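You operate a simulated robot arm through the tools that you are given. There is no shell and no other tool. Be economical: measure what you need, move in short steps, check, and stop when the job is done.

Carry out the task below with a simulated two-armed robot. There is one attempt and no reset: what you move stays moved.

## Task
Update the red passbook in the passbook printer and put it back.
Fine: the printer starts off line; leave it ready.

Only the result counts: the job must be done as asked and must still hold three seconds after the hand-in. Knocking over, shifting, dropping, spilling or breaking anything else fails it.

## Robot
Two 6-joint arms with two-finger grippers on one trunk, on a base that drives. Base frame: it is fixed to the floor where the robot stands at the start and does not move with it; the origin is under the middle of the robot, x ahead of it, y to its left, z up. Readings come in m, rad, newtons and seconds.
The left shoulder is at the start at [0.07, 0.176, 1.29], the right one opposite. With the tool pointing down near the work surface each hand reaches from about 0.42 to 0.76 m from the robot's upright axis, wherever it stands, measured 20 degrees to its own side. Places, roughly: passbook printer [0.7, 0.1, 0.9]; passbook printer eject key [0.7, -0.1, 1]; passbook printer ready key [0.6, 0, 1]. Payload 2.45 kg a hand.
The TCP of each hand is the grasp point between the finger pads, 0.026 m short of the fingertips. In the tool frame z runs along the fingers and y along their closing line. Largest opening 0.096 m; the body of the gripper starts 0.069 m behind the TCP.
Orientation is that of the tool frame in the base frame, as a unit quaternion [x, y, z, w]. With the fingers straight down and closing along the base's y, the tool's x points along the base's -x, its y along +y and its z along -z.

## Interface
- The arms move only by the tool step_arm. It takes "left_targets", "right_targets" or both (then of equal length, played together; a hand with none holds still); each is a list of rows, each a list of 7 numbers: the opening, from 0 (shut) to 1 (fully open), then the shift along the base's x, y, z in m, then the turn, a rotation vector about the base's x, y, z in rad. In form: [[claw, dx, dy, dz, ax, ay, az], ...]. A call has 1 to 10 rows; each row is the pose to reach, as a shift and turn from the pose commanded when the call began. Rows are played at 5 a second. More than 0.05 m and 0.15 rad between two rows, or a gripper value outside its range, and nothing of the call is played. A pose out of reach is approached as far as the arm can. The call stops where the force on the tool passes 60 N (or 10 N more than at its start, if that is more) or the arm is blocked; 0.2 s more then pass. Each finger halts on what it meets, pressing with about 31 N; the grip force reading is that of the motor and also rises with nothing between the fingers. The clock runs only during rows and for 0.2 s after the last one: add rows that repeat a pose to give the fingers time. It gives the time, the measured TCP pose, the force on the tool (base axes), the opening and the grip force at its end, in the units of the frame above (readings bear some noise), with the torque about the TCP (base axes, N m) and any sound that the robot's microphone picked up.
- Cameras (640 x 400 px; columns grow to the right, rows downward): "scene" is now at [0.1263, 0.0322, 1.5956]; the picture's right is [0.41, -0.91, 0.00], its down [-0.64, -0.28, -0.71] and it looks along [0.65, 0.29, -0.70] (base axes); focal length 248 px, centre (320, 200). "left" rides on the left gripper at [0.082, -0.003, -0.098] in its tool frame; the picture's right is [0.04, 1.00, 0.00], its down [-0.73, 0.03, -0.68] and it looks along [-0.68, 0.03, 0.73] (tool axes); focal length 256 px, centre (320, 200). "right" rides on the right gripper at [0.082, 0.003, -0.098] in its tool frame; the picture's right is [-0.04, 1.00, 0.00], its down [-0.73, -0.03, -0.68] and it looks along [-0.68, -0.03, 0.73] (tool axes); focal length 256 px, centre (320, 200). There is no depth. A picture from a camera that has moved, and an enlarged one, comes with that camera's place and axes in the base frame and with its lens.
- camera(camera): a new picture of that camera. No time passes.
- raise_lower(by): slides the trunk up (or, below 0, down) by that many m; the arms and the scene camera ride with it, the base frame stays. It gives what a move gives, with no picture.
- base_move(legs): drives the robot by 1 to 6 legs, each [ahead, left, turn to the left] in m, m and rad, along the robot's own axes; the way and the turn of a leg run together, so that a leg with both is an arc; at most 1.5 m and 3.142 rad a leg. The arms and the cameras ride along, it lands a little off, and it stops where it bumps. It gives what a move gives.
- head_to(pan, tilt): turns the head with the scene camera to pan (to the left, within 1.501 rad either way) and tilt (down, from -0.506 to 1.204), counted from straight ahead of the robot. It gives what a move gives.
- close_up(camera, box): a new picture of the part [left, top, right, bottom] of that camera's present view, enlarged. No time passes.
- job_done(): hands the job in; it is judged then, once.

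Go step by step. Nothing tells you exact positions but the pictures and the camera data: compare them with the known pose of the tool, close in by small moves and look again before you grip or let go. The budget is 120 turns and 88 pictures, counting those below and the enlarged ones. Unless the task says otherwise, let go and move clear before handing in, and close with one line.

The tools are called after "Request:" as a command line: name --argument value ..., lists and objects as JSON in quotes. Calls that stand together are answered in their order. step_arm: Moves the arms, as the interface text tells. Its arguments: {"type":"object","properties":{"left_targets":{"type":"array"},"right_targets":{"type":"array"}},"required":[]} The other tools are called the same way: raise_lower (by) slides the trunk up or down; base_move (legs) drives the base; head_to (pan, tilt) turns the head that bears the scene camera; camera (camera) takes a picture; close_up (camera, box) takes an enlarged picture of a part of a camera's view; job_done () hands the job in.

At the start:

```text
time: 0.0
left_tool_pos: [0.5059, 0.3999, 1.2962]
left_ee_rot: [0.0, 1.0, 0.0, 0.0]
left_ft_force: [0.1, -0.9, -0.2]
left_wrist_torque: [0.03, 0.01, 0.02]
left_finger_gap: 0.0959
left_grasp_force: 0.1
right_tool_pos: [0.6287, -0.1394, 1.2346]
right_ee_rot: [0.0, 1.0, 0.001, 0.0]
right_ft_force: [0.2, -0.3, 0.6]
right_wrist_torque: [0.05, 0.01, 0.03]
right_finger_gap: 0.0958
right_grasp_force: 0.1
trunk travel left (down, up): [-0.775, 0.065]
robot x, y, heading: [0.0009, -0.0024, -0.001]
head pan, tilt: [0.419, 0.775]
```

scene: 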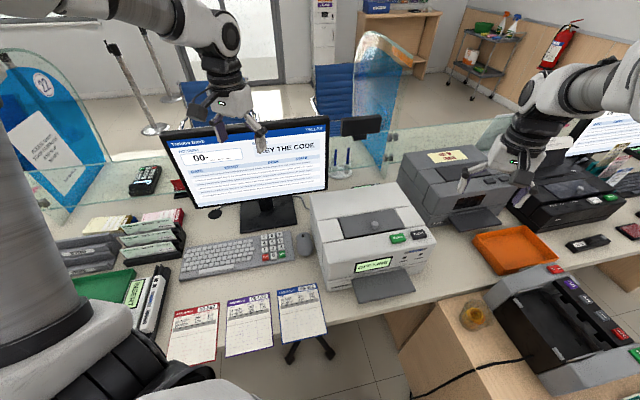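
right: 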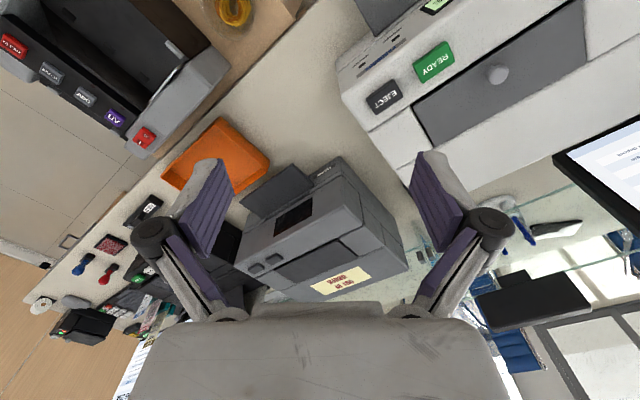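
left: 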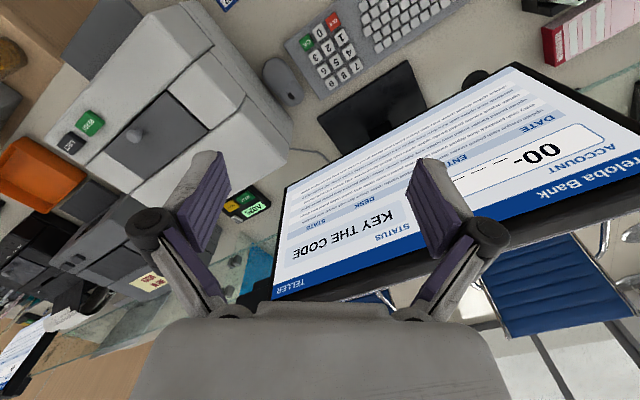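

I see three passbooks at the front edge of the desk (red, purple, blue), the printer to the right of the keyboard, and a screen asking for a code. I'll look closer at each.

Request:
close_up --camera "scene" --box '[150, 270, 340, 380]'

Request:
close_up --camera "scene" --box '[300, 170, 460, 310]'

Request:
close_up --camera "scene" --box '[150, 110, 350, 285]'

```text
3.37 times, centred on (245, 325) of scene
camera zoom: at [0.1263, 0.0322, 1.5956], right [0.41, -0.91, 0.0], down [-0.64, -0.28, -0.71], along [0.65, 0.29, -0.7], focal length 835 px, centre (573, -221)
```

zoom: 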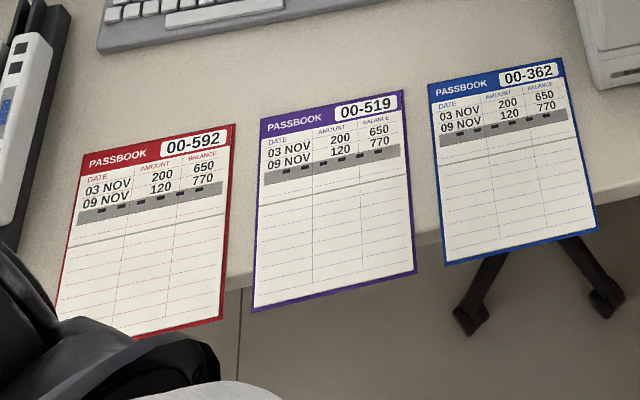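

```text
2.86 times, centred on (380, 240) of scene
camera zoom: at [0.1263, 0.0322, 1.5956], right [0.41, -0.91, 0.0], down [-0.64, -0.28, -0.71], along [0.65, 0.29, -0.7], focal length 709 px, centre (149, 86)
```

zoom: 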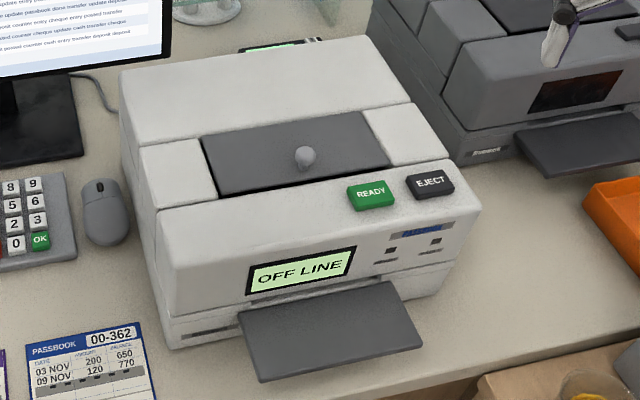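

```text
2.29 times, centred on (250, 198) of scene
camera zoom: at [0.1263, 0.0322, 1.5956], right [0.41, -0.91, 0.0], down [-0.64, -0.28, -0.71], along [0.65, 0.29, -0.7], focal length 567 px, centre (480, 206)
```

zoom: 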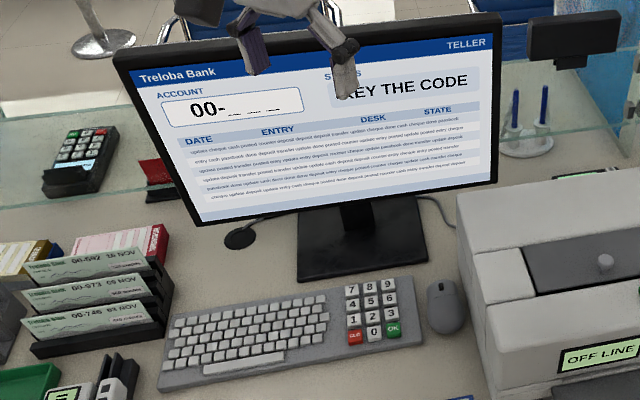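

The desk stands about 36° rotated from my heading, with its top at about z 0.76. By triangulation READY is at about (0.646, 0.004, 0.977) and EJECT at (0.688, -0.052, 0.975). I'll bring the shut right hand above READY and check.

Request:
step_arm --right_targets '[[0.5, 0.005, 0.045, 0, 0, 0, 0], [0, 0.01, 0.09, -0.01, 0, 0, 0], [0, 0.017, 0.13, -0.03, 0, 0, 0], [0, 0.017, 0.143, -0.075, 0, 0, 0], [0, 0.017, 0.143, -0.12, 0, 0, 0], [0, 0.017, 0.143, -0.165, 0, 0, 0], [0, 0.017, 0.143, -0.19, 0, 0, 0]]'

Request:
camera --camera "right"

Request:
close_up --camera "scene" --box '[300, 150, 480, 310]'

```text
time: 1.6
left_tool_pos: [0.5073, 0.3994, 1.2959]
left_ee_rot: [-0.001, 1.0, 0.0, -0.001]
left_ft_force: [-0.3, 0.2, 0.3]
left_wrist_torque: [0.02, -0.01, -0.02]
left_finger_gap: 0.096
left_grasp_force: 0.0
right_tool_pos: [0.6632, -0.0177, 1.0427]
right_ee_rot: [0.0, 1.0, 0.0, 0.001]
right_ft_force: [-0.3, 0.2, -0.9]
right_wrist_torque: [0.0, -0.01, 0.01]
right_finger_gap: 0.0
right_grasp_force: 27.7
right hand out of reach, approached as far as the arm can: row 3, 4, 5, 6, 7
trunk travel left (down, up): [-0.775, 0.065]
robot x, y, heading: [-0.0021, 0.0009, -0.001]
head pan, tilt: [0.419, 0.775]
```

```text
81 pictures are left
camera right: at [0.5823, -0.0147, 1.1413], right [0.04, 1.0, 0.0], down [0.74, -0.03, 0.68], along [0.68, -0.03, -0.74], focal length 256 px, centre (320, 200)
```

right: 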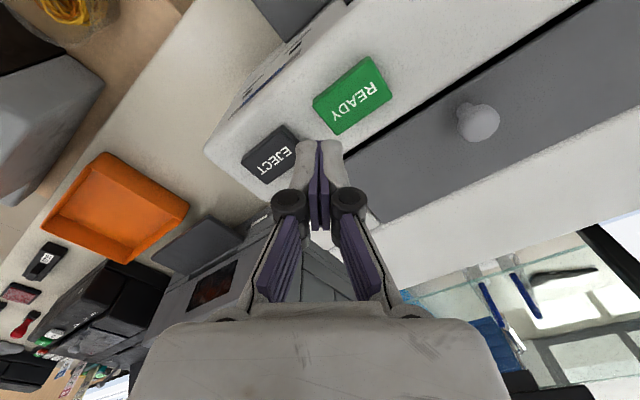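

```text
2.50 times, centred on (390, 230) of scene
camera zoom: at [0.1276, 0.0321, 1.5956], right [0.41, -0.91, 0.0], down [-0.64, -0.28, -0.71], along [0.65, 0.29, -0.7], focal length 620 px, centre (145, 125)
```

zoom: 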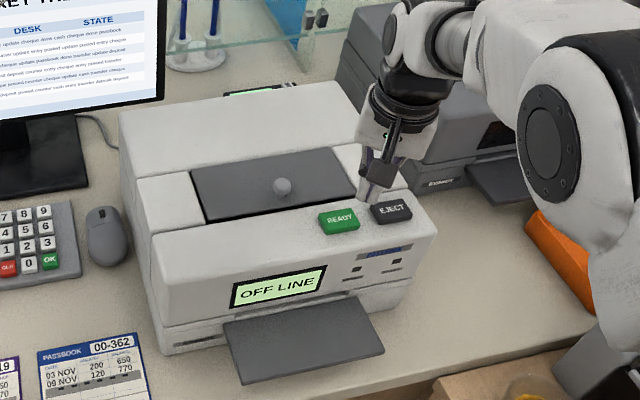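

The right hand can't reach that far inward from here, and READY checks out at (0.644, 0.003). I'll raise the hand and turn the robot square to the desk.

Request:
step_arm --right_targets '[[0, 0, 0, 0.05, 0, 0, 0], [0, 0, -0.02, 0.1, 0, 0, 0], [0, -0.02, -0.06, 0.15, 0, 0, 0], [0, -0.035, -0.1, 0.19, 0, 0, 0]]'

Request:
base_move --legs '[[0, 0, 0.629], [-0.02, -0.12, 0]]'

Request:
head_to --pan 0 --tilt 0.9

Request:
camera --camera "scene"

```text
refused: row 2 steps farther than a row can; nothing moved
```

```text
time: 4.6
left_tool_pos: [0.2279, 0.5136, 1.2947]
left_ee_rot: [-0.309, 0.951, -0.001, 0.0]
left_ft_force: [0.3, 0.3, -0.9]
left_wrist_torque: [-0.03, 0.0, 0.01]
left_finger_gap: 0.096
left_grasp_force: 0.1
right_tool_pos: [0.6003, 0.268, 1.0431]
right_ee_rot: [-0.309, 0.951, -0.001, -0.001]
right_ft_force: [0.0, 0.9, 0.6]
right_wrist_torque: [-0.01, -0.03, 0.02]
right_finger_gap: 0.0
right_grasp_force: 28.0
trunk travel left (down, up): [-0.775, 0.065]
robot x, y, heading: [0.0514, -0.1064, 0.628]
head pan, tilt: [0.419, 0.775]
```

```text
time: 5.4
left_tool_pos: [0.231, 0.5117, 1.2963]
left_ee_rot: [-0.309, 0.951, -0.001, -0.001]
left_ft_force: [-0.3, -0.3, -1.1]
left_wrist_torque: [-0.02, 0.0, 0.02]
left_finger_gap: 0.0959
left_grasp_force: 0.0
right_tool_pos: [0.6024, 0.2654, 1.0448]
right_ee_rot: [-0.309, 0.951, 0.0, -0.001]
right_ft_force: [-0.4, 0.2, -0.1]
right_wrist_torque: [-0.02, 0.01, 0.0]
right_finger_gap: 0.0004
right_grasp_force: 28.9
trunk travel left (down, up): [-0.775, 0.065]
robot x, y, heading: [0.0556, -0.1095, 0.627]
head pan, tilt: [0.0, 0.901]
```

```text
79 pictures are left
camera scene: at [0.1574, -0.0367, 1.5857], right [0.59, -0.81, 0.0], down [-0.63, -0.46, -0.62], along [0.5, 0.37, -0.78], focal length 248 px, centre (320, 200)
```

scene: 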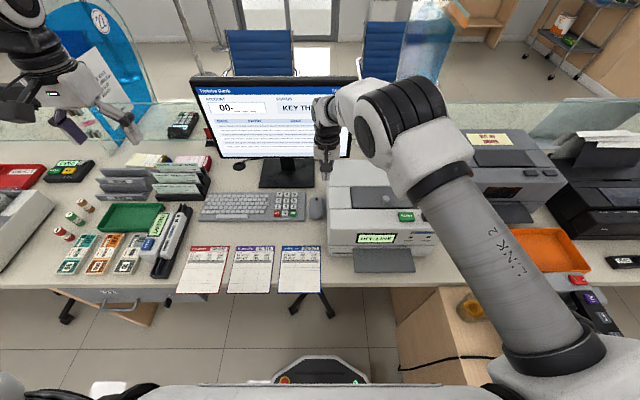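

The desk is now square to me; the raise was refused, but the turn passed clear of everything. I'll raise the right hand and take it above READY.

Request:
step_arm --right_targets '[[0, 0, 0, 0.045, 0, 0, 0], [0, 0, -0.02, 0.085, 0, 0, 0], [0, 0.007, -0.065, 0.085, 0, 0, 0], [0, 0.014, -0.11, 0.085, 0, 0, 0], [0, 0.02, -0.155, 0.085, 0, 0, 0], [0, 0.03, -0.2, 0.07, 0, 0, 0], [0, 0.043, -0.24, 0.05, 0, 0, 0], [0, 0.043, -0.263, 0.015, 0, 0, 0], [0, 0.043, -0.263, -0.01, 0, 0, 0]]'

Request:
camera --camera "right"

Request:
camera --camera "scene"

```text
time: 7.4
left_tool_pos: [0.23, 0.5121, 1.2958]
left_ee_rot: [-0.309, 0.951, -0.001, 0.0]
left_ft_force: [0.2, 0.1, 0.1]
left_wrist_torque: [0.01, -0.02, -0.02]
left_finger_gap: 0.0959
left_grasp_force: 0.1
right_tool_pos: [0.6444, 0.0042, 1.0317]
right_ee_rot: [-0.309, 0.951, 0.0, -0.001]
right_ft_force: [-0.4, -1.1, 0.9]
right_wrist_torque: [-0.01, -0.02, -0.01]
right_finger_gap: 0.0
right_grasp_force: 28.1
trunk travel left (down, up): [-0.775, 0.065]
robot x, y, heading: [0.0528, -0.1111, 0.629]
head pan, tilt: [0.0, 0.901]
```

```text
78 pictures are left
camera right: at [0.5774, -0.0418, 1.1312], right [-0.56, 0.83, 0.0], down [0.61, 0.41, 0.68], along [0.56, 0.38, -0.74], focal length 256 px, centre (320, 200)
```

right: 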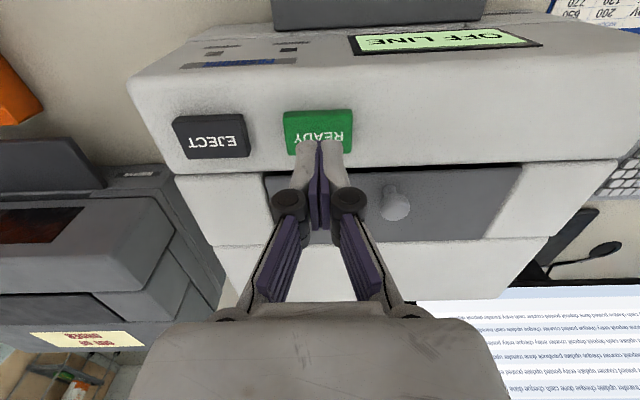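

```text
77 pictures are left
camera scene: at [0.1578, -0.0348, 1.5856], right [0.59, -0.81, 0.0], down [-0.63, -0.46, -0.62], along [0.5, 0.36, -0.78], focal length 248 px, centre (320, 200)
```

scene: 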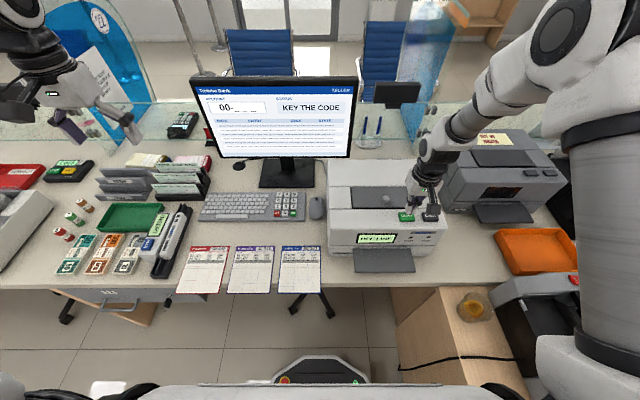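

The tip is above READY. I'll press down gently.

Request:
step_arm --right_targets '[[0, -0.004, -0.003, -0.018, 0, 0, 0], [0, -0.004, -0.003, -0.027, 0, 0, 0], [0, -0.004, -0.003, -0.032, 0, 0, 0], [0, -0.004, -0.003, -0.032, 0, 0, 0]]'

Request:
close_up --camera "scene" --box '[320, 150, 460, 280]'

```text
time: 8.4
left_tool_pos: [0.23, 0.5121, 1.2963]
left_ee_rot: [-0.309, 0.951, 0.001, 0.0]
left_ft_force: [0.6, -0.7, -0.6]
left_wrist_torque: [-0.03, 0.02, -0.01]
left_finger_gap: 0.0961
left_grasp_force: 0.1
right_tool_pos: [0.6403, 0.0007, 1.001]
right_ee_rot: [-0.31, 0.951, 0.0, -0.001]
right_ft_force: [0.4, 0.4, 2.4]
right_wrist_torque: [0.03, 0.02, -0.03]
right_finger_gap: 0.0061
right_grasp_force: 28.6
trunk travel left (down, up): [-0.775, 0.065]
robot x, y, heading: [0.0555, -0.1104, 0.626]
head pan, tilt: [0.0, 0.901]
heard: click
```

```text
3.08 times, centred on (390, 215) of scene
camera zoom: at [0.1569, -0.0361, 1.5857], right [0.59, -0.81, 0.0], down [-0.63, -0.46, -0.62], along [0.5, 0.36, -0.78], focal length 763 px, centre (105, 154)
```

zoom: 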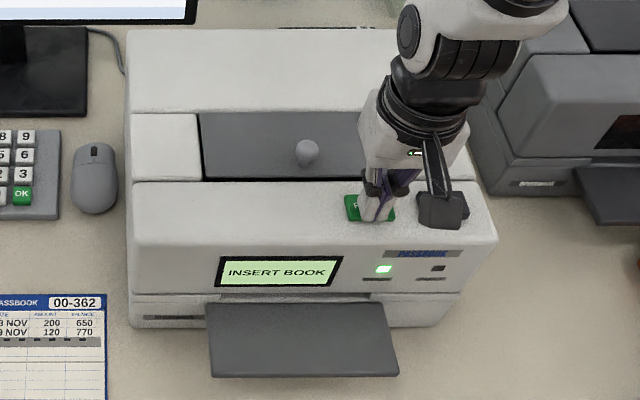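

The click registered: the display reads INSERT BOOK and the ready light is on. I'll raise the right hand and drive left so the right hand can reach the keypad.

Request:
step_arm --right_targets '[[0, 0, 0, 0.045, 0, 0, 0], [0, 0, 0, 0.09, 0, 0, 0], [0, -0.01, -0.005, 0.135, 0, 0, 0], [0, -0.03, -0.015, 0.175, 0, 0, 0]]'

Request:
close_up --camera "scene" --box '[180, 70, 370, 235]'

```text
time: 9.4
left_tool_pos: [0.2259, 0.5099, 1.2976]
left_ee_rot: [-0.308, 0.951, 0.0, 0.001]
left_ft_force: [0.0, -0.3, -0.1]
left_wrist_torque: [0.01, -0.03, 0.0]
left_finger_gap: 0.0961
left_grasp_force: 0.0
right_tool_pos: [0.6074, -0.0153, 1.1794]
right_ee_rot: [-0.309, 0.951, 0.0, 0.001]
right_ft_force: [-1.2, 0.2, 0.0]
right_wrist_torque: [0.03, 0.01, -0.02]
right_finger_gap: 0.0
right_grasp_force: 28.7
trunk travel left (down, up): [-0.775, 0.065]
robot x, y, heading: [0.058, -0.1045, 0.631]
head pan, tilt: [0.0, 0.901]
```

```text
2.42 times, centred on (275, 152) of scene
camera zoom: at [0.1535, -0.0377, 1.5859], right [0.59, -0.81, 0.0], down [-0.63, -0.46, -0.62], along [0.5, 0.37, -0.78], focal length 601 px, centre (429, 315)
```

zoom: 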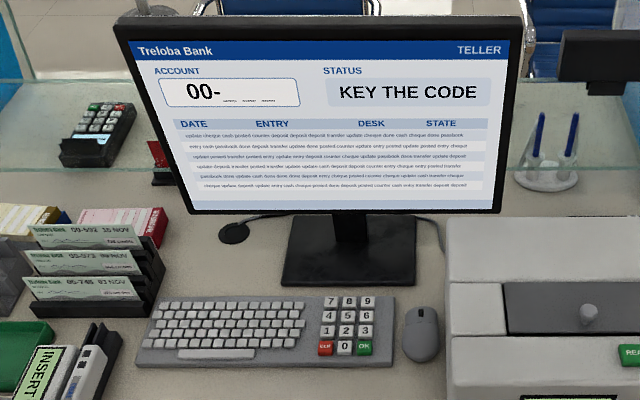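

INSERT BOOK is shown and the screen still wants the code. Key 5 is at about (0.585, 0.455), so I'll drive left 0.34 and ahead 0.09.

Request:
base_move --legs '[[0, 0.34, 0], [0.09, 0, 0]]'

Request:
camera --camera "scene"

Request:
camera --camera "right"

```text
time: 12.4
left_tool_pos: [0.1006, 0.8366, 1.2979]
left_ee_rot: [-0.309, 0.951, 0.001, 0.001]
left_ft_force: [-1.4, -0.4, 0.5]
left_wrist_torque: [0.03, 0.02, -0.04]
left_finger_gap: 0.0959
left_grasp_force: 0.0
right_tool_pos: [0.4819, 0.3097, 1.179]
right_ee_rot: [-0.308, 0.951, 0.001, 0.002]
right_ft_force: [-1.1, -0.8, -0.5]
right_wrist_torque: [0.0, -0.03, -0.02]
right_finger_gap: 0.0
right_grasp_force: 28.5
trunk travel left (down, up): [-0.775, 0.065]
robot x, y, heading: [-0.0724, 0.2184, 0.621]
head pan, tilt: [0.0, 0.901]
```

```text
74 pictures are left
camera scene: at [0.0272, 0.2891, 1.5861], right [0.59, -0.81, 0.0], down [-0.63, -0.46, -0.62], along [0.51, 0.36, -0.78], focal length 248 px, centre (320, 200)
```

scene: 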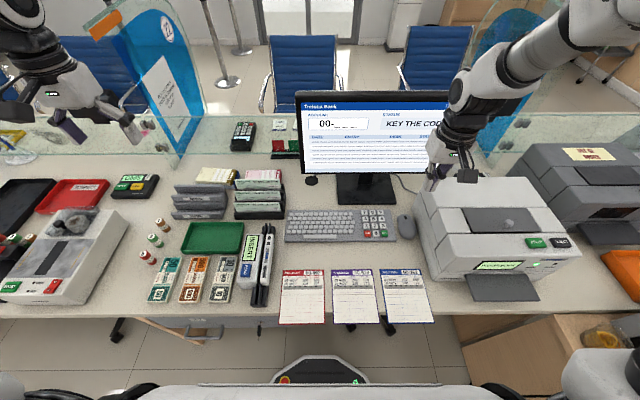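

```text
73 pictures are left
camera right: at [0.4132, 0.2644, 1.2778], right [-0.55, 0.83, 0.0], down [0.61, 0.4, 0.68], along [0.57, 0.38, -0.73], focal length 256 px, centre (320, 200)
```

right: 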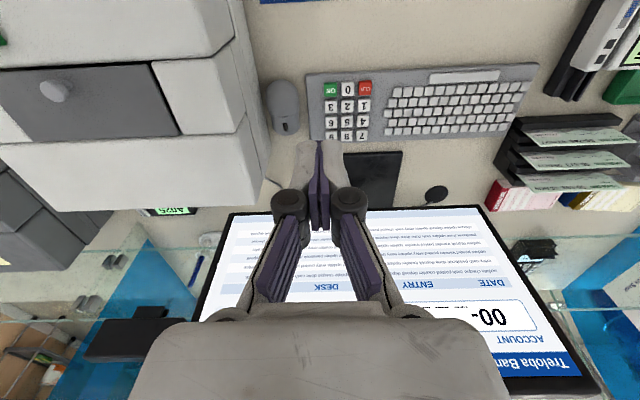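

The keypad is ahead of the right hand. I'll lower it towards key 5, stopping about 9 cm above.

Request:
step_arm --right_targets '[[0, 0.015, 0.02, -0.04, 0, 0, 0], [0, 0.03, 0.04, -0.08, 0, 0, 0], [0, 0.045, 0.06, -0.12, 0, 0, 0], [0, 0.06, 0.08, -0.16, 0, 0, 0], [0, 0.075, 0.1, -0.2, 0, 0, 0], [0, 0.09, 0.12, -0.24, 0, 0, 0], [0, 0.103, 0.137, -0.275, 0, 0, 0], [0, 0.103, 0.137, -0.275, 0, 0, 0]]'

Request:
camera --camera "right"

Request:
close_up --camera "scene" --box '[280, 130, 460, 250]'

```text
time: 14.2
left_tool_pos: [0.1033, 0.8385, 1.2959]
left_ee_rot: [-0.307, 0.952, 0.0, 0.001]
left_ft_force: [0.7, 0.1, 0.2]
left_wrist_torque: [0.01, -0.01, -0.02]
left_finger_gap: 0.0959
left_grasp_force: 0.0
right_tool_pos: [0.5873, 0.449, 0.9021]
right_ee_rot: [-0.307, 0.952, 0.001, 0.001]
right_ft_force: [-0.3, 0.0, 0.9]
right_wrist_torque: [0.02, -0.02, -0.03]
right_finger_gap: 0.0001
right_grasp_force: 28.7
trunk travel left (down, up): [-0.775, 0.065]
robot x, y, heading: [-0.0735, 0.218, 0.621]
head pan, tilt: [0.0, 0.901]
```

```text
72 pictures are left
camera right: at [0.5183, 0.4029, 1.0009], right [-0.55, 0.83, 0.0], down [0.61, 0.41, 0.68], along [0.57, 0.38, -0.73], focal length 256 px, centre (320, 200)
```

right: 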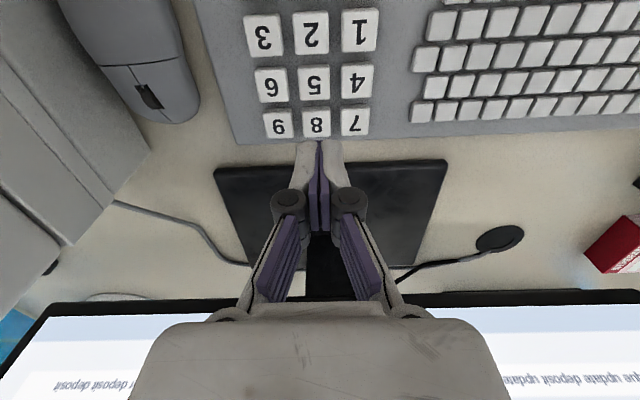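

```text
3.33 times, centred on (370, 190) of scene
camera zoom: at [0.03, 0.291, 1.5858], right [0.59, -0.81, 0.0], down [-0.64, -0.46, -0.62], along [0.5, 0.36, -0.78], focal length 827 px, centre (153, 233)
```

zoom: 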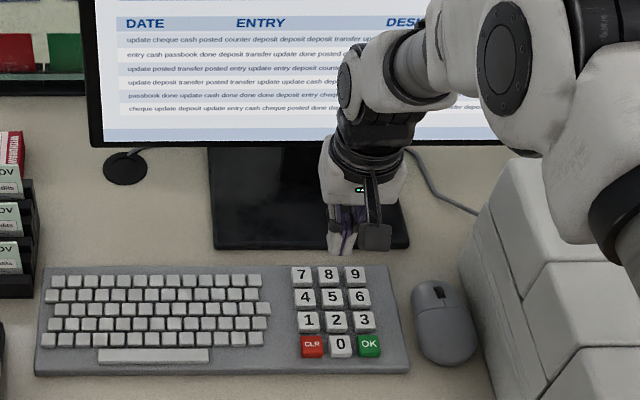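

Combining the two views, the key tops are at z ≈ 0.81. That puts 5 at (0.573, 0.434), 9 at (0.617, 0.427), 2 at (0.549, 0.416) and OK at (0.541, 0.370). I'll go just above 5 and check.

Request:
step_arm --right_targets '[[0, -0.014, -0.015, -0.02, 0, 0, 0], [0, -0.014, -0.015, -0.045, 0, 0, 0], [0, -0.014, -0.015, -0.045, 0, 0, 0]]'

Request:
close_up --camera "right" --box '[200, 0, 440, 170]'

Request:
close_up --camera "scene" --box '[330, 170, 430, 250]'

```text
time: 15.0
left_tool_pos: [0.1035, 0.8408, 1.2958]
left_ee_rot: [-0.308, 0.951, 0.0, -0.001]
left_ft_force: [0.3, -0.4, 1.0]
left_wrist_torque: [0.03, 0.03, 0.02]
left_finger_gap: 0.0957
left_grasp_force: 0.0
right_tool_pos: [0.5717, 0.4347, 0.8575]
right_ee_rot: [-0.308, 0.951, 0.0, -0.001]
right_ft_force: [0.6, 0.7, 0.1]
right_wrist_torque: [0.01, 0.04, 0.0]
right_finger_gap: 0.0001
right_grasp_force: 28.2
trunk travel left (down, up): [-0.775, 0.065]
robot x, y, heading: [-0.0725, 0.2213, 0.623]
head pan, tilt: [0.0, 0.901]
```

```text
2.35 times, centred on (320, 85) of right
camera zoom: at [0.5051, 0.3886, 0.9561], right [-0.55, 0.83, 0.0], down [0.61, 0.41, 0.68], along [0.56, 0.38, -0.73], focal length 602 px, centre (320, 471)
```

zoom: 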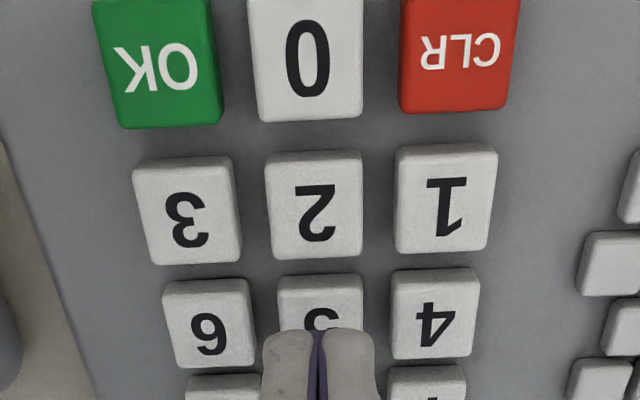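

```text
5.00 times, centred on (380, 210) of scene
camera zoom: at [0.0308, 0.2918, 1.5857], right [0.59, -0.81, 0.0], down [-0.64, -0.46, -0.62], along [0.5, 0.36, -0.78], focal length 1240 px, centre (20, 150)
```

zoom: 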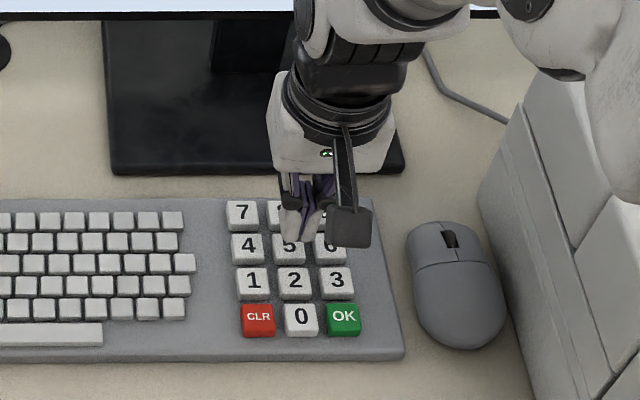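

The tip is centred over 5. Pressing in small steps.

Request:
step_arm --right_targets '[[0, 0, 0, -0.012, 0, 0, 0], [0, 0, 0, -0.019, 0, 0, 0], [0, 0, 0, -0.024, 0, 0, 0], [0, 0, 0, -0.024, 0, 0, 0]]'

Request:
close_up --camera "scene" --box '[280, 80, 460, 250]'

```text
time: 16.0
left_tool_pos: [0.1044, 0.839, 1.2962]
left_ee_rot: [-0.309, 0.951, 0.0, 0.0]
left_ft_force: [0.2, 0.9, -0.8]
left_wrist_torque: [0.0, 0.01, -0.01]
left_finger_gap: 0.0959
left_grasp_force: 0.1
right_tool_pos: [0.5728, 0.4344, 0.8337]
right_ee_rot: [-0.308, 0.951, 0.001, -0.002]
right_ft_force: [0.4, 1.0, 0.4]
right_wrist_torque: [0.0, -0.01, -0.02]
right_finger_gap: 0.0
right_grasp_force: 28.8
trunk travel left (down, up): [-0.775, 0.065]
robot x, y, heading: [-0.0727, 0.2184, 0.628]
head pan, tilt: [0.0, 0.901]
```

```text
2.35 times, centred on (370, 165) of scene
camera zoom: at [0.0312, 0.2917, 1.5856], right [0.59, -0.81, 0.0], down [-0.64, -0.46, -0.62], along [0.5, 0.36, -0.78], focal length 584 px, centre (202, 282)
```

zoom: 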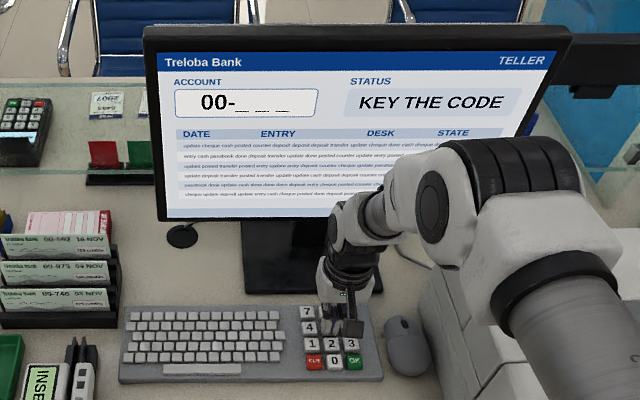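

No contact yet at z 0.834; continuing down slowly.

Request:
step_arm --right_targets '[[0, 0, 0, -0.004, 0, 0, 0], [0, 0, 0, -0.008, 0, 0, 0], [0, 0, 0, -0.011, 0, 0, 0], [0, 0, 0, -0.011, 0, 0, 0]]'

Request:
close_up --camera "right" --box '[200, 0, 440, 170]'

```text
time: 17.0
left_tool_pos: [0.1028, 0.8389, 1.2963]
left_ee_rot: [-0.308, 0.951, 0.0, 0.001]
left_ft_force: [0.4, -0.3, 0.8]
left_wrist_torque: [-0.02, 0.03, -0.02]
left_finger_gap: 0.096
left_grasp_force: 0.0
right_tool_pos: [0.5727, 0.4343, 0.8244]
right_ee_rot: [-0.308, 0.951, 0.001, 0.002]
right_ft_force: [4.1, 2.5, 16.9]
right_wrist_torque: [0.04, -0.11, 0.02]
right_finger_gap: 0.0058
right_grasp_force: 28.4
trunk travel left (down, up): [-0.775, 0.065]
robot x, y, heading: [-0.0685, 0.2205, 0.624]
head pan, tilt: [0.0, 0.901]
heard: click
```

```text
2.35 times, centred on (320, 85) of right
camera zoom: at [0.5048, 0.3886, 0.923], right [-0.55, 0.83, 0.0], down [0.61, 0.4, 0.68], along [0.57, 0.38, -0.73], focal length 602 px, centre (320, 471)
```

zoom: 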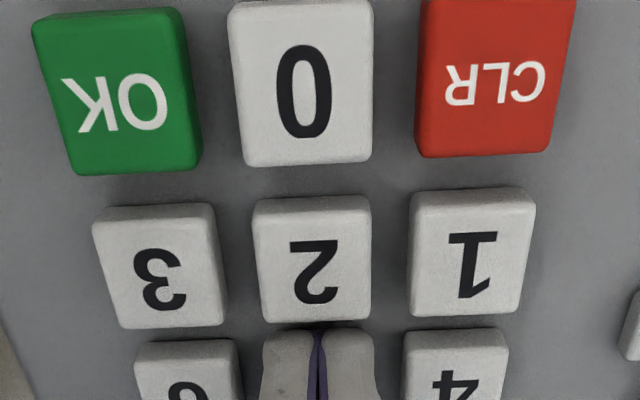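

A click sounded. I'll lift and move over 9, then check the screen and the view.

Request:
step_arm --right_targets '[[0, 0, 0, 0.015, 0, 0, 0], [0, 0, 0, 0.035, 0, 0, 0], [0, 0.022, -0.004, 0.035, 0, 0, 0], [0, 0.045, -0.008, 0.035, 0, 0, 0], [0, 0.045, -0.008, 0.035, 0, 0, 0]]'

Request:
close_up --camera "right" --box '[200, 0, 440, 170]'

Request:
close_up --camera "scene" --box '[280, 80, 460, 250]'

```text
time: 18.2
left_tool_pos: [0.1031, 0.8384, 1.2965]
left_ee_rot: [-0.308, 0.951, -0.001, 0.0]
left_ft_force: [-0.6, 0.3, -0.2]
left_wrist_torque: [0.01, -0.05, -0.03]
left_finger_gap: 0.096
left_grasp_force: 0.0
right_tool_pos: [0.6169, 0.4259, 0.8583]
right_ee_rot: [-0.308, 0.951, 0.0, 0.0]
right_ft_force: [-0.5, 0.7, -0.1]
right_wrist_torque: [-0.03, 0.03, -0.04]
right_finger_gap: 0.0
right_grasp_force: 28.6
trunk travel left (down, up): [-0.775, 0.065]
robot x, y, heading: [-0.0672, 0.2158, 0.623]
head pan, tilt: [0.0, 0.901]
```

```text
2.35 times, centred on (320, 85) of right
camera zoom: at [0.5487, 0.3811, 0.9575], right [-0.55, 0.83, 0.0], down [0.61, 0.41, 0.68], along [0.57, 0.38, -0.73], focal length 602 px, centre (320, 471)
```

zoom: 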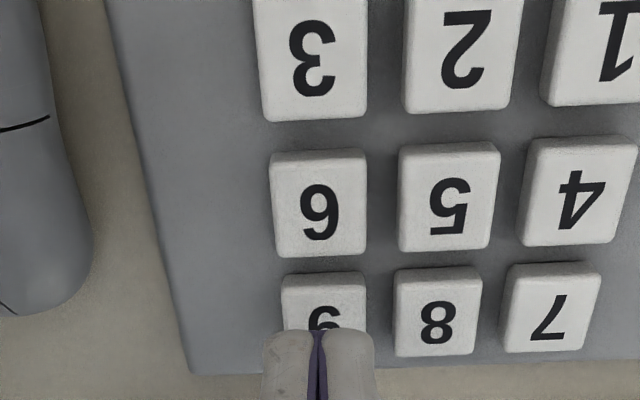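

```text
2.35 times, centred on (370, 165) of scene
camera zoom: at [0.0295, 0.2919, 1.5858], right [0.59, -0.81, 0.0], down [-0.63, -0.46, -0.62], along [0.5, 0.36, -0.78], focal length 584 px, centre (202, 282)
```

zoom: 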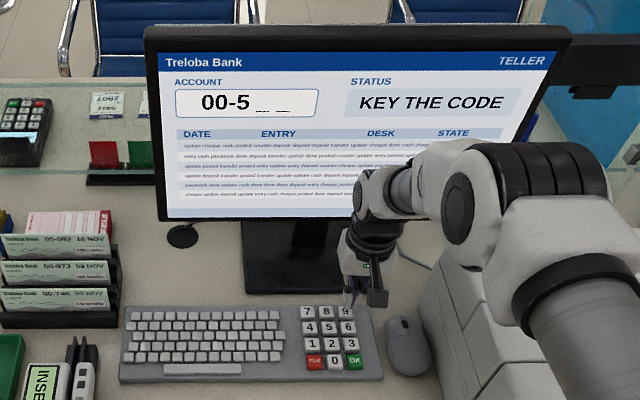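

The screen shows 00-5 and the tip is over 9. I'll press 9, lift, and move above 2.

Request:
step_arm --right_targets '[[0, 0, 0, -0.02, 0, 0, 0], [0, 0, 0, -0.029, 0, 0, 0], [0, 0, 0, -0.035, 0, 0, 0], [0, 0, 0, -0.035, 0, 0, 0], [0, 0, 0, -0.01, 0, 0, 0], [0, 0, 0, 0, 0, 0, 0], [0, -0.035, -0.005, 0, 0, 0, 0], [0, -0.069, -0.011, 0, 0, 0, 0], [0, -0.069, -0.011, 0, 0, 0, 0]]'

Request:
close_up --camera "right" --box '[200, 0, 440, 170]'

Request:
close_up --camera "scene" --box '[280, 80, 460, 250]'

```text
time: 20.2
left_tool_pos: [0.1053, 0.8386, 1.2963]
left_ee_rot: [-0.308, 0.952, 0.0, 0.0]
left_ft_force: [-0.2, -0.7, 0.3]
left_wrist_torque: [-0.04, 0.0, 0.03]
left_finger_gap: 0.0959
left_grasp_force: 0.0
right_tool_pos: [0.5492, 0.4137, 0.8582]
right_ee_rot: [-0.309, 0.951, 0.0, -0.001]
right_ft_force: [-0.5, -0.7, 0.0]
right_wrist_torque: [0.04, 0.01, 0.01]
right_finger_gap: 0.0
right_grasp_force: 28.7
trunk travel left (down, up): [-0.775, 0.065]
robot x, y, heading: [-0.0715, 0.2183, 0.624]
head pan, tilt: [0.0, 0.901]
heard: click
```

```text
2.35 times, centred on (320, 85) of right
camera zoom: at [0.4821, 0.3686, 0.9557], right [-0.55, 0.83, 0.0], down [0.61, 0.41, 0.68], along [0.56, 0.38, -0.73], focal length 602 px, centre (320, 471)
```

zoom: 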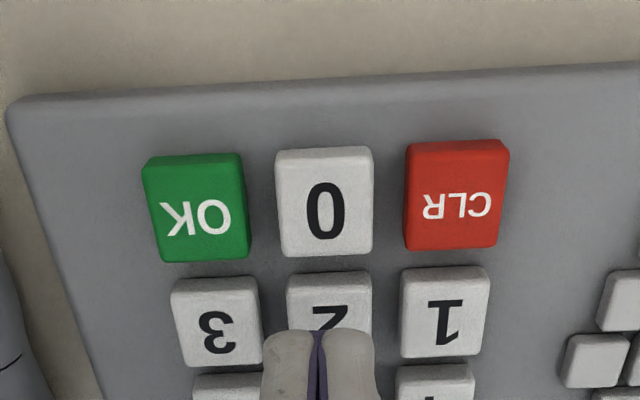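

```text
2.35 times, centred on (370, 165) of scene
camera zoom: at [0.0319, 0.2913, 1.5856], right [0.59, -0.81, 0.0], down [-0.64, -0.46, -0.62], along [0.5, 0.36, -0.78], focal length 584 px, centre (202, 282)
```

zoom: 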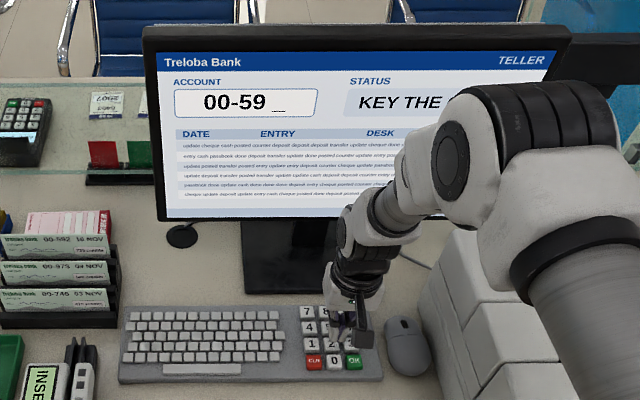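

The screen shows 00-59. I'll press 2, lift, and move above OK.

Request:
step_arm --right_targets '[[0, -0.001, 0.002, -0.02, 0, 0, 0], [0, -0.001, 0.002, -0.029, 0, 0, 0], [0, -0.001, 0.002, -0.035, 0, 0, 0], [0, -0.001, 0.002, -0.035, 0, 0, 0], [0, -0.001, 0.002, -0.01, 0, 0, 0], [0, -0.001, 0.002, 0, 0, 0, 0], [0, -0.003, -0.02, 0, 0, 0, 0], [0, -0.006, -0.041, 0, 0, 0, 0], [0, -0.006, -0.041, 0, 0, 0, 0]]'

Request:
close_up --camera "right" --box '[200, 0, 440, 170]'

Request:
close_up --camera "scene" --box '[280, 80, 460, 250]'

```text
time: 22.2
left_tool_pos: [0.104, 0.8391, 1.2965]
left_ee_rot: [-0.308, 0.951, 0.001, -0.001]
left_ft_force: [0.2, 0.4, 0.1]
left_wrist_torque: [-0.01, -0.04, -0.01]
left_finger_gap: 0.0959
left_grasp_force: 0.1
right_tool_pos: [0.5424, 0.3737, 0.8584]
right_ee_rot: [-0.308, 0.952, 0.0, 0.0]
right_ft_force: [-0.1, -1.2, 0.2]
right_wrist_torque: [0.01, -0.03, 0.0]
right_finger_gap: 0.0001
right_grasp_force: 28.5
trunk travel left (down, up): [-0.775, 0.065]
robot x, y, heading: [-0.0686, 0.2209, 0.624]
head pan, tilt: [0.0, 0.901]
heard: click
```

```text
2.35 times, centred on (320, 85) of right
camera zoom: at [0.4751, 0.3287, 0.9565], right [-0.55, 0.83, 0.0], down [0.61, 0.41, 0.68], along [0.56, 0.38, -0.74], focal length 602 px, centre (320, 471)
```

zoom: 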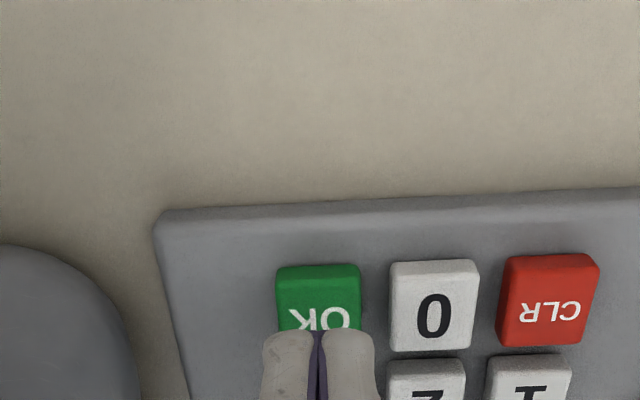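

```text
2.35 times, centred on (370, 165) of scene
camera zoom: at [0.0304, 0.2923, 1.5857], right [0.59, -0.81, 0.0], down [-0.64, -0.46, -0.62], along [0.5, 0.36, -0.78], focal length 584 px, centre (202, 282)
```

zoom: 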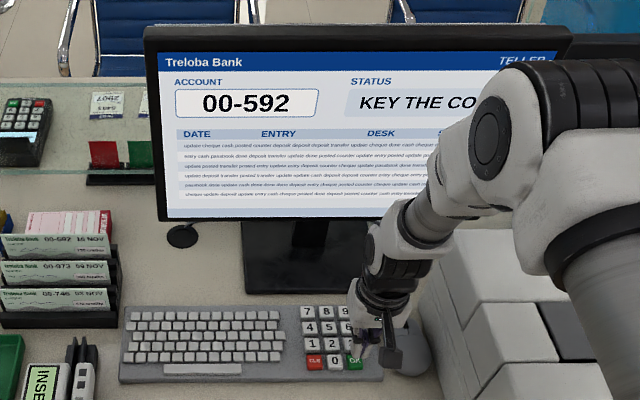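

00-592 is keyed. I'll press OK, then lift well clear.

Request:
step_arm --right_targets '[[0, -0.002, -0.001, -0.02, 0, 0, 0], [0, -0.002, -0.001, -0.029, 0, 0, 0], [0, -0.002, -0.001, -0.035, 0, 0, 0], [0, -0.002, -0.001, -0.035, 0, 0, 0], [0, -0.002, -0.001, -0.01, 0, 0, 0], [0, -0.002, -0.001, 0.03, 0, 0, 0], [0, -0.01, -0.006, 0.075, 0, 0, 0], [0, -0.02, -0.012, 0.12, 0, 0, 0], [0, -0.03, -0.02, 0.165, 0, 0, 0], [0, -0.045, -0.03, 0.205, 0, 0, 0]]'

Request:
close_up --camera "scene" --box '[260, 80, 580, 330]'

```text
time: 24.4
left_tool_pos: [0.1026, 0.8387, 1.2972]
left_ee_rot: [-0.308, 0.951, 0.001, 0.001]
left_ft_force: [0.0, 0.6, 0.6]
left_wrist_torque: [-0.01, -0.05, 0.0]
left_finger_gap: 0.0958
left_grasp_force: 0.1
right_tool_pos: [0.4967, 0.3438, 1.0647]
right_ee_rot: [-0.308, 0.951, 0.0, 0.0]
right_ft_force: [-0.4, -0.3, -0.5]
right_wrist_torque: [0.03, -0.03, -0.02]
right_finger_gap: 0.0
right_grasp_force: 28.6
trunk travel left (down, up): [-0.775, 0.065]
robot x, y, heading: [-0.0676, 0.2201, 0.623]
head pan, tilt: [0.0, 0.901]
heard: click
```

```text
1.60 times, centred on (420, 205) of scene
camera zoom: at [0.0285, 0.2905, 1.5858], right [0.59, -0.81, 0.0], down [-0.63, -0.46, -0.62], along [0.5, 0.36, -0.78], focal length 397 px, centre (160, 192)
```

zoom: 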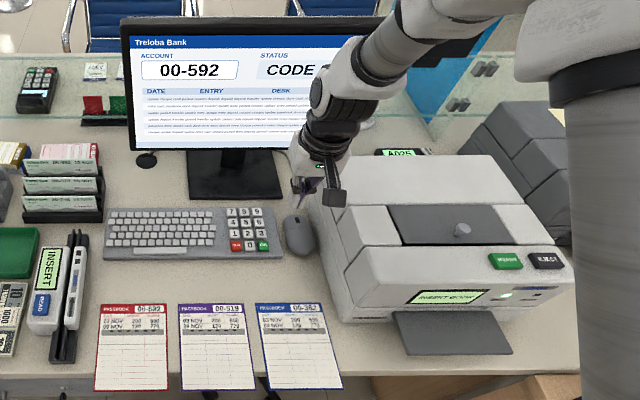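

The status now reads "CODE S…" and the printer shows INSERT BOOK. The red passbook overhangs the desk edge by about 3 cm and can be gripped there from the front. I'll back off, shift left, and then turn the right hand horizontal.

Request:
base_move --legs '[[-0.225, 0, 0], [0, 0.25, 0]]'

Request:
camera --camera "scene"

```text
time: 27.5
left_tool_pos: [-0.2242, 0.9081, 1.2956]
left_ee_rot: [-0.306, 0.952, 0.0, -0.001]
left_ft_force: [-0.3, 0.0, -0.2]
left_wrist_torque: [-0.01, -0.03, 0.0]
left_finger_gap: 0.096
left_grasp_force: 0.0
right_tool_pos: [0.1699, 0.4121, 1.0628]
right_ee_rot: [-0.306, 0.952, 0.001, 0.001]
right_ft_force: [-0.1, 1.4, -1.1]
right_wrist_torque: [0.03, 0.03, 0.0]
right_finger_gap: 0.0
right_grasp_force: 28.5
trunk travel left (down, up): [-0.775, 0.065]
robot x, y, heading: [-0.4007, 0.2899, 0.621]
head pan, tilt: [0.0, 0.901]
```

```text
59 pictures are left
camera scene: at [-0.2975, 0.36, 1.5857], right [0.58, -0.81, 0.0], down [-0.64, -0.46, -0.62], along [0.5, 0.36, -0.78], focal length 248 px, centre (320, 200)
```

scene: 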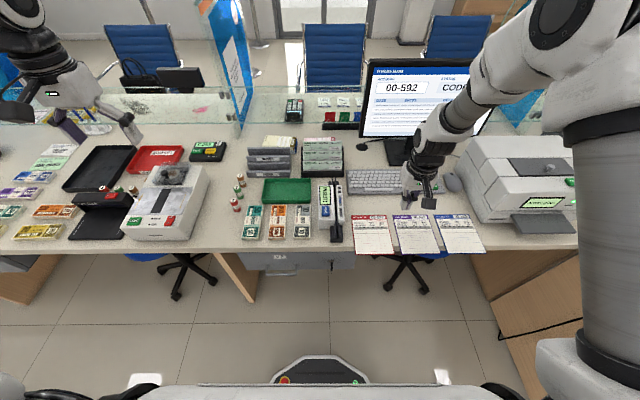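

The robot is at u≈-0.16 with the right hand above the red passbook. I'll draw the hand back and turn it horizontal with a vertical closing line, in two calls.

Request:
step_arm --right_targets '[[0.2, -0.015, -0.004, 0.0, 0.12, -0.0195, -0.086], [0.45, -0.035, -0.008, 0.0, 0.24, -0.039, -0.172], [0.45, -0.06, -0.013, 0.0, 0.36, -0.0585, -0.258], [0.45, -0.086, -0.018, 0.0, 0.48, -0.078, -0.344], [0.45, -0.086, -0.018, 0, 0.6, -0.0975, -0.43], [0.45, -0.086, -0.018, 0, 0.72, -0.117, -0.516], [0.45, -0.086, -0.018, 0, 0.84, -0.1365, -0.602], [0.45, -0.086, -0.018, 0, 0.96, -0.156, -0.688], [0.45, -0.086, -0.018, 0, 1.08, -0.1755, -0.774], [0.45, -0.086, -0.018, 0, 1.2, -0.195, -0.86]]'

```text
time: 29.7
left_tool_pos: [-0.2241, 0.9106, 1.2961]
left_ee_rot: [-0.306, 0.952, -0.001, 0.0]
left_ft_force: [0.5, 0.1, -1.1]
left_wrist_torque: [0.0, -0.03, 0.0]
left_finger_gap: 0.0959
left_grasp_force: 0.1
right_tool_pos: [0.1014, 0.4079, 1.0453]
right_ee_rot: [0.147, 0.82, 0.493, 0.252]
right_ft_force: [-0.2, -0.7, 0.5]
right_wrist_torque: [0.02, 0.0, 0.0]
right_finger_gap: 0.0431
right_grasp_force: 0.1
right hand out of reach, approached as far as the arm can: row 3, 7, 8, 9, 10
trunk travel left (down, up): [-0.775, 0.065]
robot x, y, heading: [-0.3995, 0.2863, 0.622]
head pan, tilt: [0.0, 0.901]
```

The arm ran short of the full turn because the hand is too close to the body for a horizontal tool. I'll check what's around before backing off further.

Request:
head_to --pan 1.5 --tilt 0.6

Request:
camera --camera "scene"

Request:
head_to --pan -1.5 --tilt 0.6

Request:
camera --camera "scene"

Request:
head_to --pan 0 --tilt 0.9

```text
time: 31.3
left_tool_pos: [-0.2242, 0.9087, 1.297]
left_ee_rot: [-0.307, 0.952, 0.0, 0.0]
left_ft_force: [0.0, -0.1, 0.9]
left_wrist_torque: [0.02, 0.0, -0.01]
left_finger_gap: 0.0963
left_grasp_force: 0.1
right_tool_pos: [0.1023, 0.4074, 1.0465]
right_ee_rot: [0.146, 0.82, 0.493, 0.251]
right_ft_force: [-0.8, -1.0, -0.4]
right_wrist_torque: [0.01, 0.02, 0.01]
right_finger_gap: 0.0434
right_grasp_force: 0.1
trunk travel left (down, up): [-0.775, 0.065]
robot x, y, heading: [-0.4032, 0.2902, 0.626]
head pan, tilt: [1.499, 0.6]
```

```text
58 pictures are left
camera scene: at [-0.4057, 0.3931, 1.6105], right [0.85, 0.52, 0.0], down [0.3, -0.48, -0.82], along [-0.43, 0.7, -0.57], focal length 248 px, centre (320, 200)
```

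scene: 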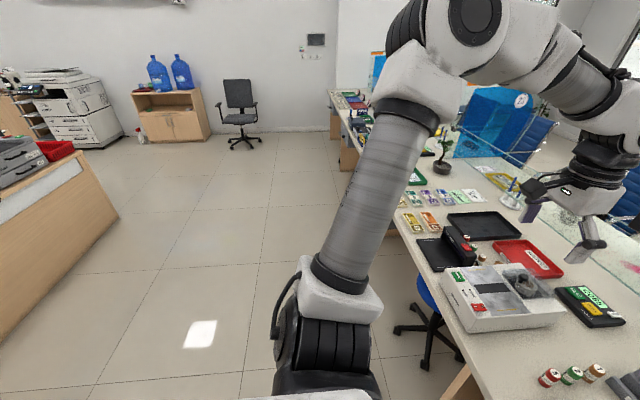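

```text
time: 33.9
left_tool_pos: [-0.2231, 0.9089, 1.2964]
left_ee_rot: [-0.306, 0.952, 0.0, 0.0]
left_ft_force: [-0.3, 0.4, 0.3]
left_wrist_torque: [0.01, -0.01, 0.01]
left_finger_gap: 0.0958
left_grasp_force: 0.1
right_tool_pos: [0.102, 0.4084, 1.0461]
right_ee_rot: [0.147, 0.821, 0.492, 0.252]
right_ft_force: [-1.1, 0.5, -0.3]
right_wrist_torque: [-0.01, -0.01, 0.01]
right_finger_gap: 0.0431
right_grasp_force: 0.1
trunk travel left (down, up): [-0.775, 0.065]
robot x, y, heading: [-0.4004, 0.2921, 0.626]
head pan, tilt: [-1.499, 0.6]
```

```text
57 pictures are left
camera scene: at [-0.3028, 0.25, 1.6105], right [-0.77, -0.64, 0.0], down [-0.36, 0.43, -0.83], along [0.53, -0.63, -0.56], focal length 248 px, centre (320, 200)
```

scene: 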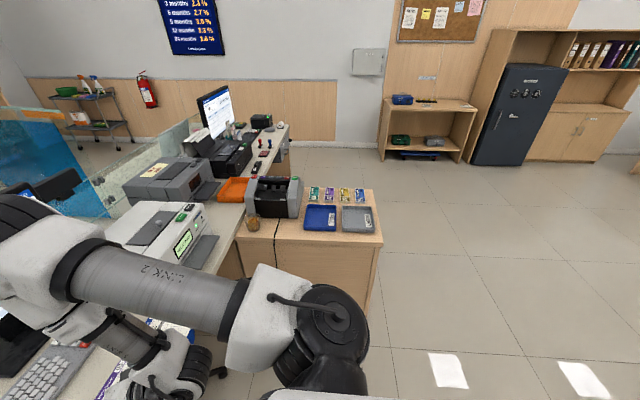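

```text
time: 35.5
left_tool_pos: [-0.2238, 0.909, 1.2957]
left_ee_rot: [-0.307, 0.952, 0.0, 0.0]
left_ft_force: [-0.1, -0.5, 0.3]
left_wrist_torque: [0.02, 0.01, -0.04]
left_finger_gap: 0.0959
left_grasp_force: 0.0
right_tool_pos: [0.1016, 0.408, 1.0453]
right_ee_rot: [0.147, 0.82, 0.492, 0.252]
right_ft_force: [-0.6, 0.2, -0.9]
right_wrist_torque: [-0.03, 0.01, -0.01]
right_finger_gap: 0.0432
right_grasp_force: 0.0
trunk travel left (down, up): [-0.775, 0.065]
robot x, y, heading: [-0.3998, 0.2901, 0.624]
head pan, tilt: [0.0, 0.901]
```

There is free floor behind and to the left. I'll back off 0.2 m more, then push the hand forward again while finishing the turn.

Request:
base_move --legs '[[-0.2, 0, 0]]'

Request:
step_arm --right_targets '[[0.45, 0.035, 0.025, -0.01, 0, 0, 0], [0.45, 0.07, 0.05, -0.02, 0.097, -0.016, -0.069], [0.45, 0.105, 0.075, -0.03, 0.193, -0.031, -0.138], [0.45, 0.14, 0.1, -0.04, 0.29, -0.047, -0.208], [0.45, 0.155, 0.11, -0.05, 0.387, -0.063, -0.277], [0.45, 0.155, 0.11, -0.05, 0.487, -0.079, -0.349], [0.45, 0.155, 0.11, -0.05, 0.487, -0.079, -0.349]]'

```text
time: 37.1
left_tool_pos: [-0.383, 0.7934, 1.2941]
left_ee_rot: [-0.305, 0.952, 0.001, 0.0]
left_ft_force: [-0.2, 0.1, -0.9]
left_wrist_torque: [-0.03, 0.03, 0.01]
left_finger_gap: 0.0958
left_grasp_force: 0.0
right_tool_pos: [-0.0603, 0.2918, 1.0448]
right_ee_rot: [0.148, 0.82, 0.492, 0.252]
right_ft_force: [0.6, 0.6, 0.1]
right_wrist_torque: [0.02, -0.02, 0.03]
right_finger_gap: 0.0435
right_grasp_force: 0.0
trunk travel left (down, up): [-0.775, 0.065]
robot x, y, heading: [-0.5652, 0.1692, 0.621]
head pan, tilt: [0.0, 0.901]
```

```text
time: 38.7
left_tool_pos: [-0.3855, 0.7929, 1.2958]
left_ee_rot: [-0.305, 0.952, 0.0, 0.0]
left_ft_force: [0.3, 0.0, 0.7]
left_wrist_torque: [-0.04, 0.01, -0.01]
left_finger_gap: 0.096
left_grasp_force: 0.1
right_tool_pos: [0.1411, 0.3036, 1.0035]
right_ee_rot: [0.301, 0.64, 0.64, 0.3]
right_ft_force: [-0.4, -0.3, -0.1]
right_wrist_torque: [0.0, -0.03, -0.01]
right_finger_gap: 0.0431
right_grasp_force: 0.0
right hand out of reach, approached as far as the arm can: row 2, 3, 4, 5, 6, 7
trunk travel left (down, up): [-0.775, 0.065]
robot x, y, heading: [-0.5659, 0.1708, 0.623]
head pan, tilt: [0.0, 0.901]
```

The hand is now horizontal, but it only reaches about 0.31 m to the right of the axis in this posture. I'll shift the base left 0.11 and take pictures.

Request:
base_move --legs '[[0, 0.11, 0]]'

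Request:
camera --camera "scene"

Request:
camera --camera "right"

```text
time: 39.9
left_tool_pos: [-0.4482, 0.8797, 1.2955]
left_ee_rot: [-0.305, 0.952, 0.0, -0.001]
left_ft_force: [0.1, 0.4, 0.0]
left_wrist_torque: [-0.01, 0.02, 0.0]
left_finger_gap: 0.096
left_grasp_force: 0.2
right_tool_pos: [0.0789, 0.3938, 1.0022]
right_ee_rot: [0.302, 0.64, 0.639, 0.3]
right_ft_force: [-0.7, 0.2, 0.5]
right_wrist_torque: [0.01, -0.04, 0.01]
right_finger_gap: 0.0432
right_grasp_force: 0.0
trunk travel left (down, up): [-0.775, 0.065]
robot x, y, heading: [-0.628, 0.2599, 0.618]
head pan, tilt: [0.0, 0.901]
```

```text
56 pictures are left
camera scene: at [-0.524, 0.3324, 1.5857], right [0.58, -0.81, 0.0], down [-0.64, -0.46, -0.62], along [0.5, 0.36, -0.78], focal length 248 px, centre (320, 200)
```

scene: 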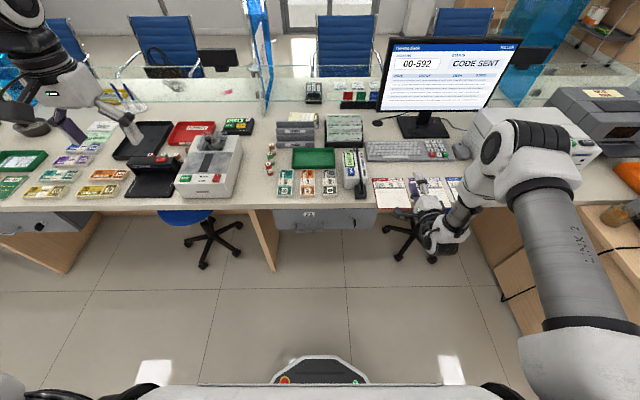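

```text
55 pictures are left
camera right: at [-0.0492, 0.3921, 1.0071], right [0.03, -0.03, 1.0], down [-0.06, -1.0, -0.03], along [1.0, -0.05, -0.03], focal length 256 px, centre (320, 200)
```

right: 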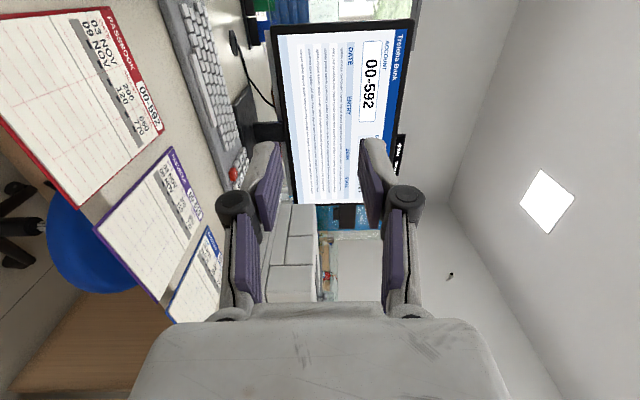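

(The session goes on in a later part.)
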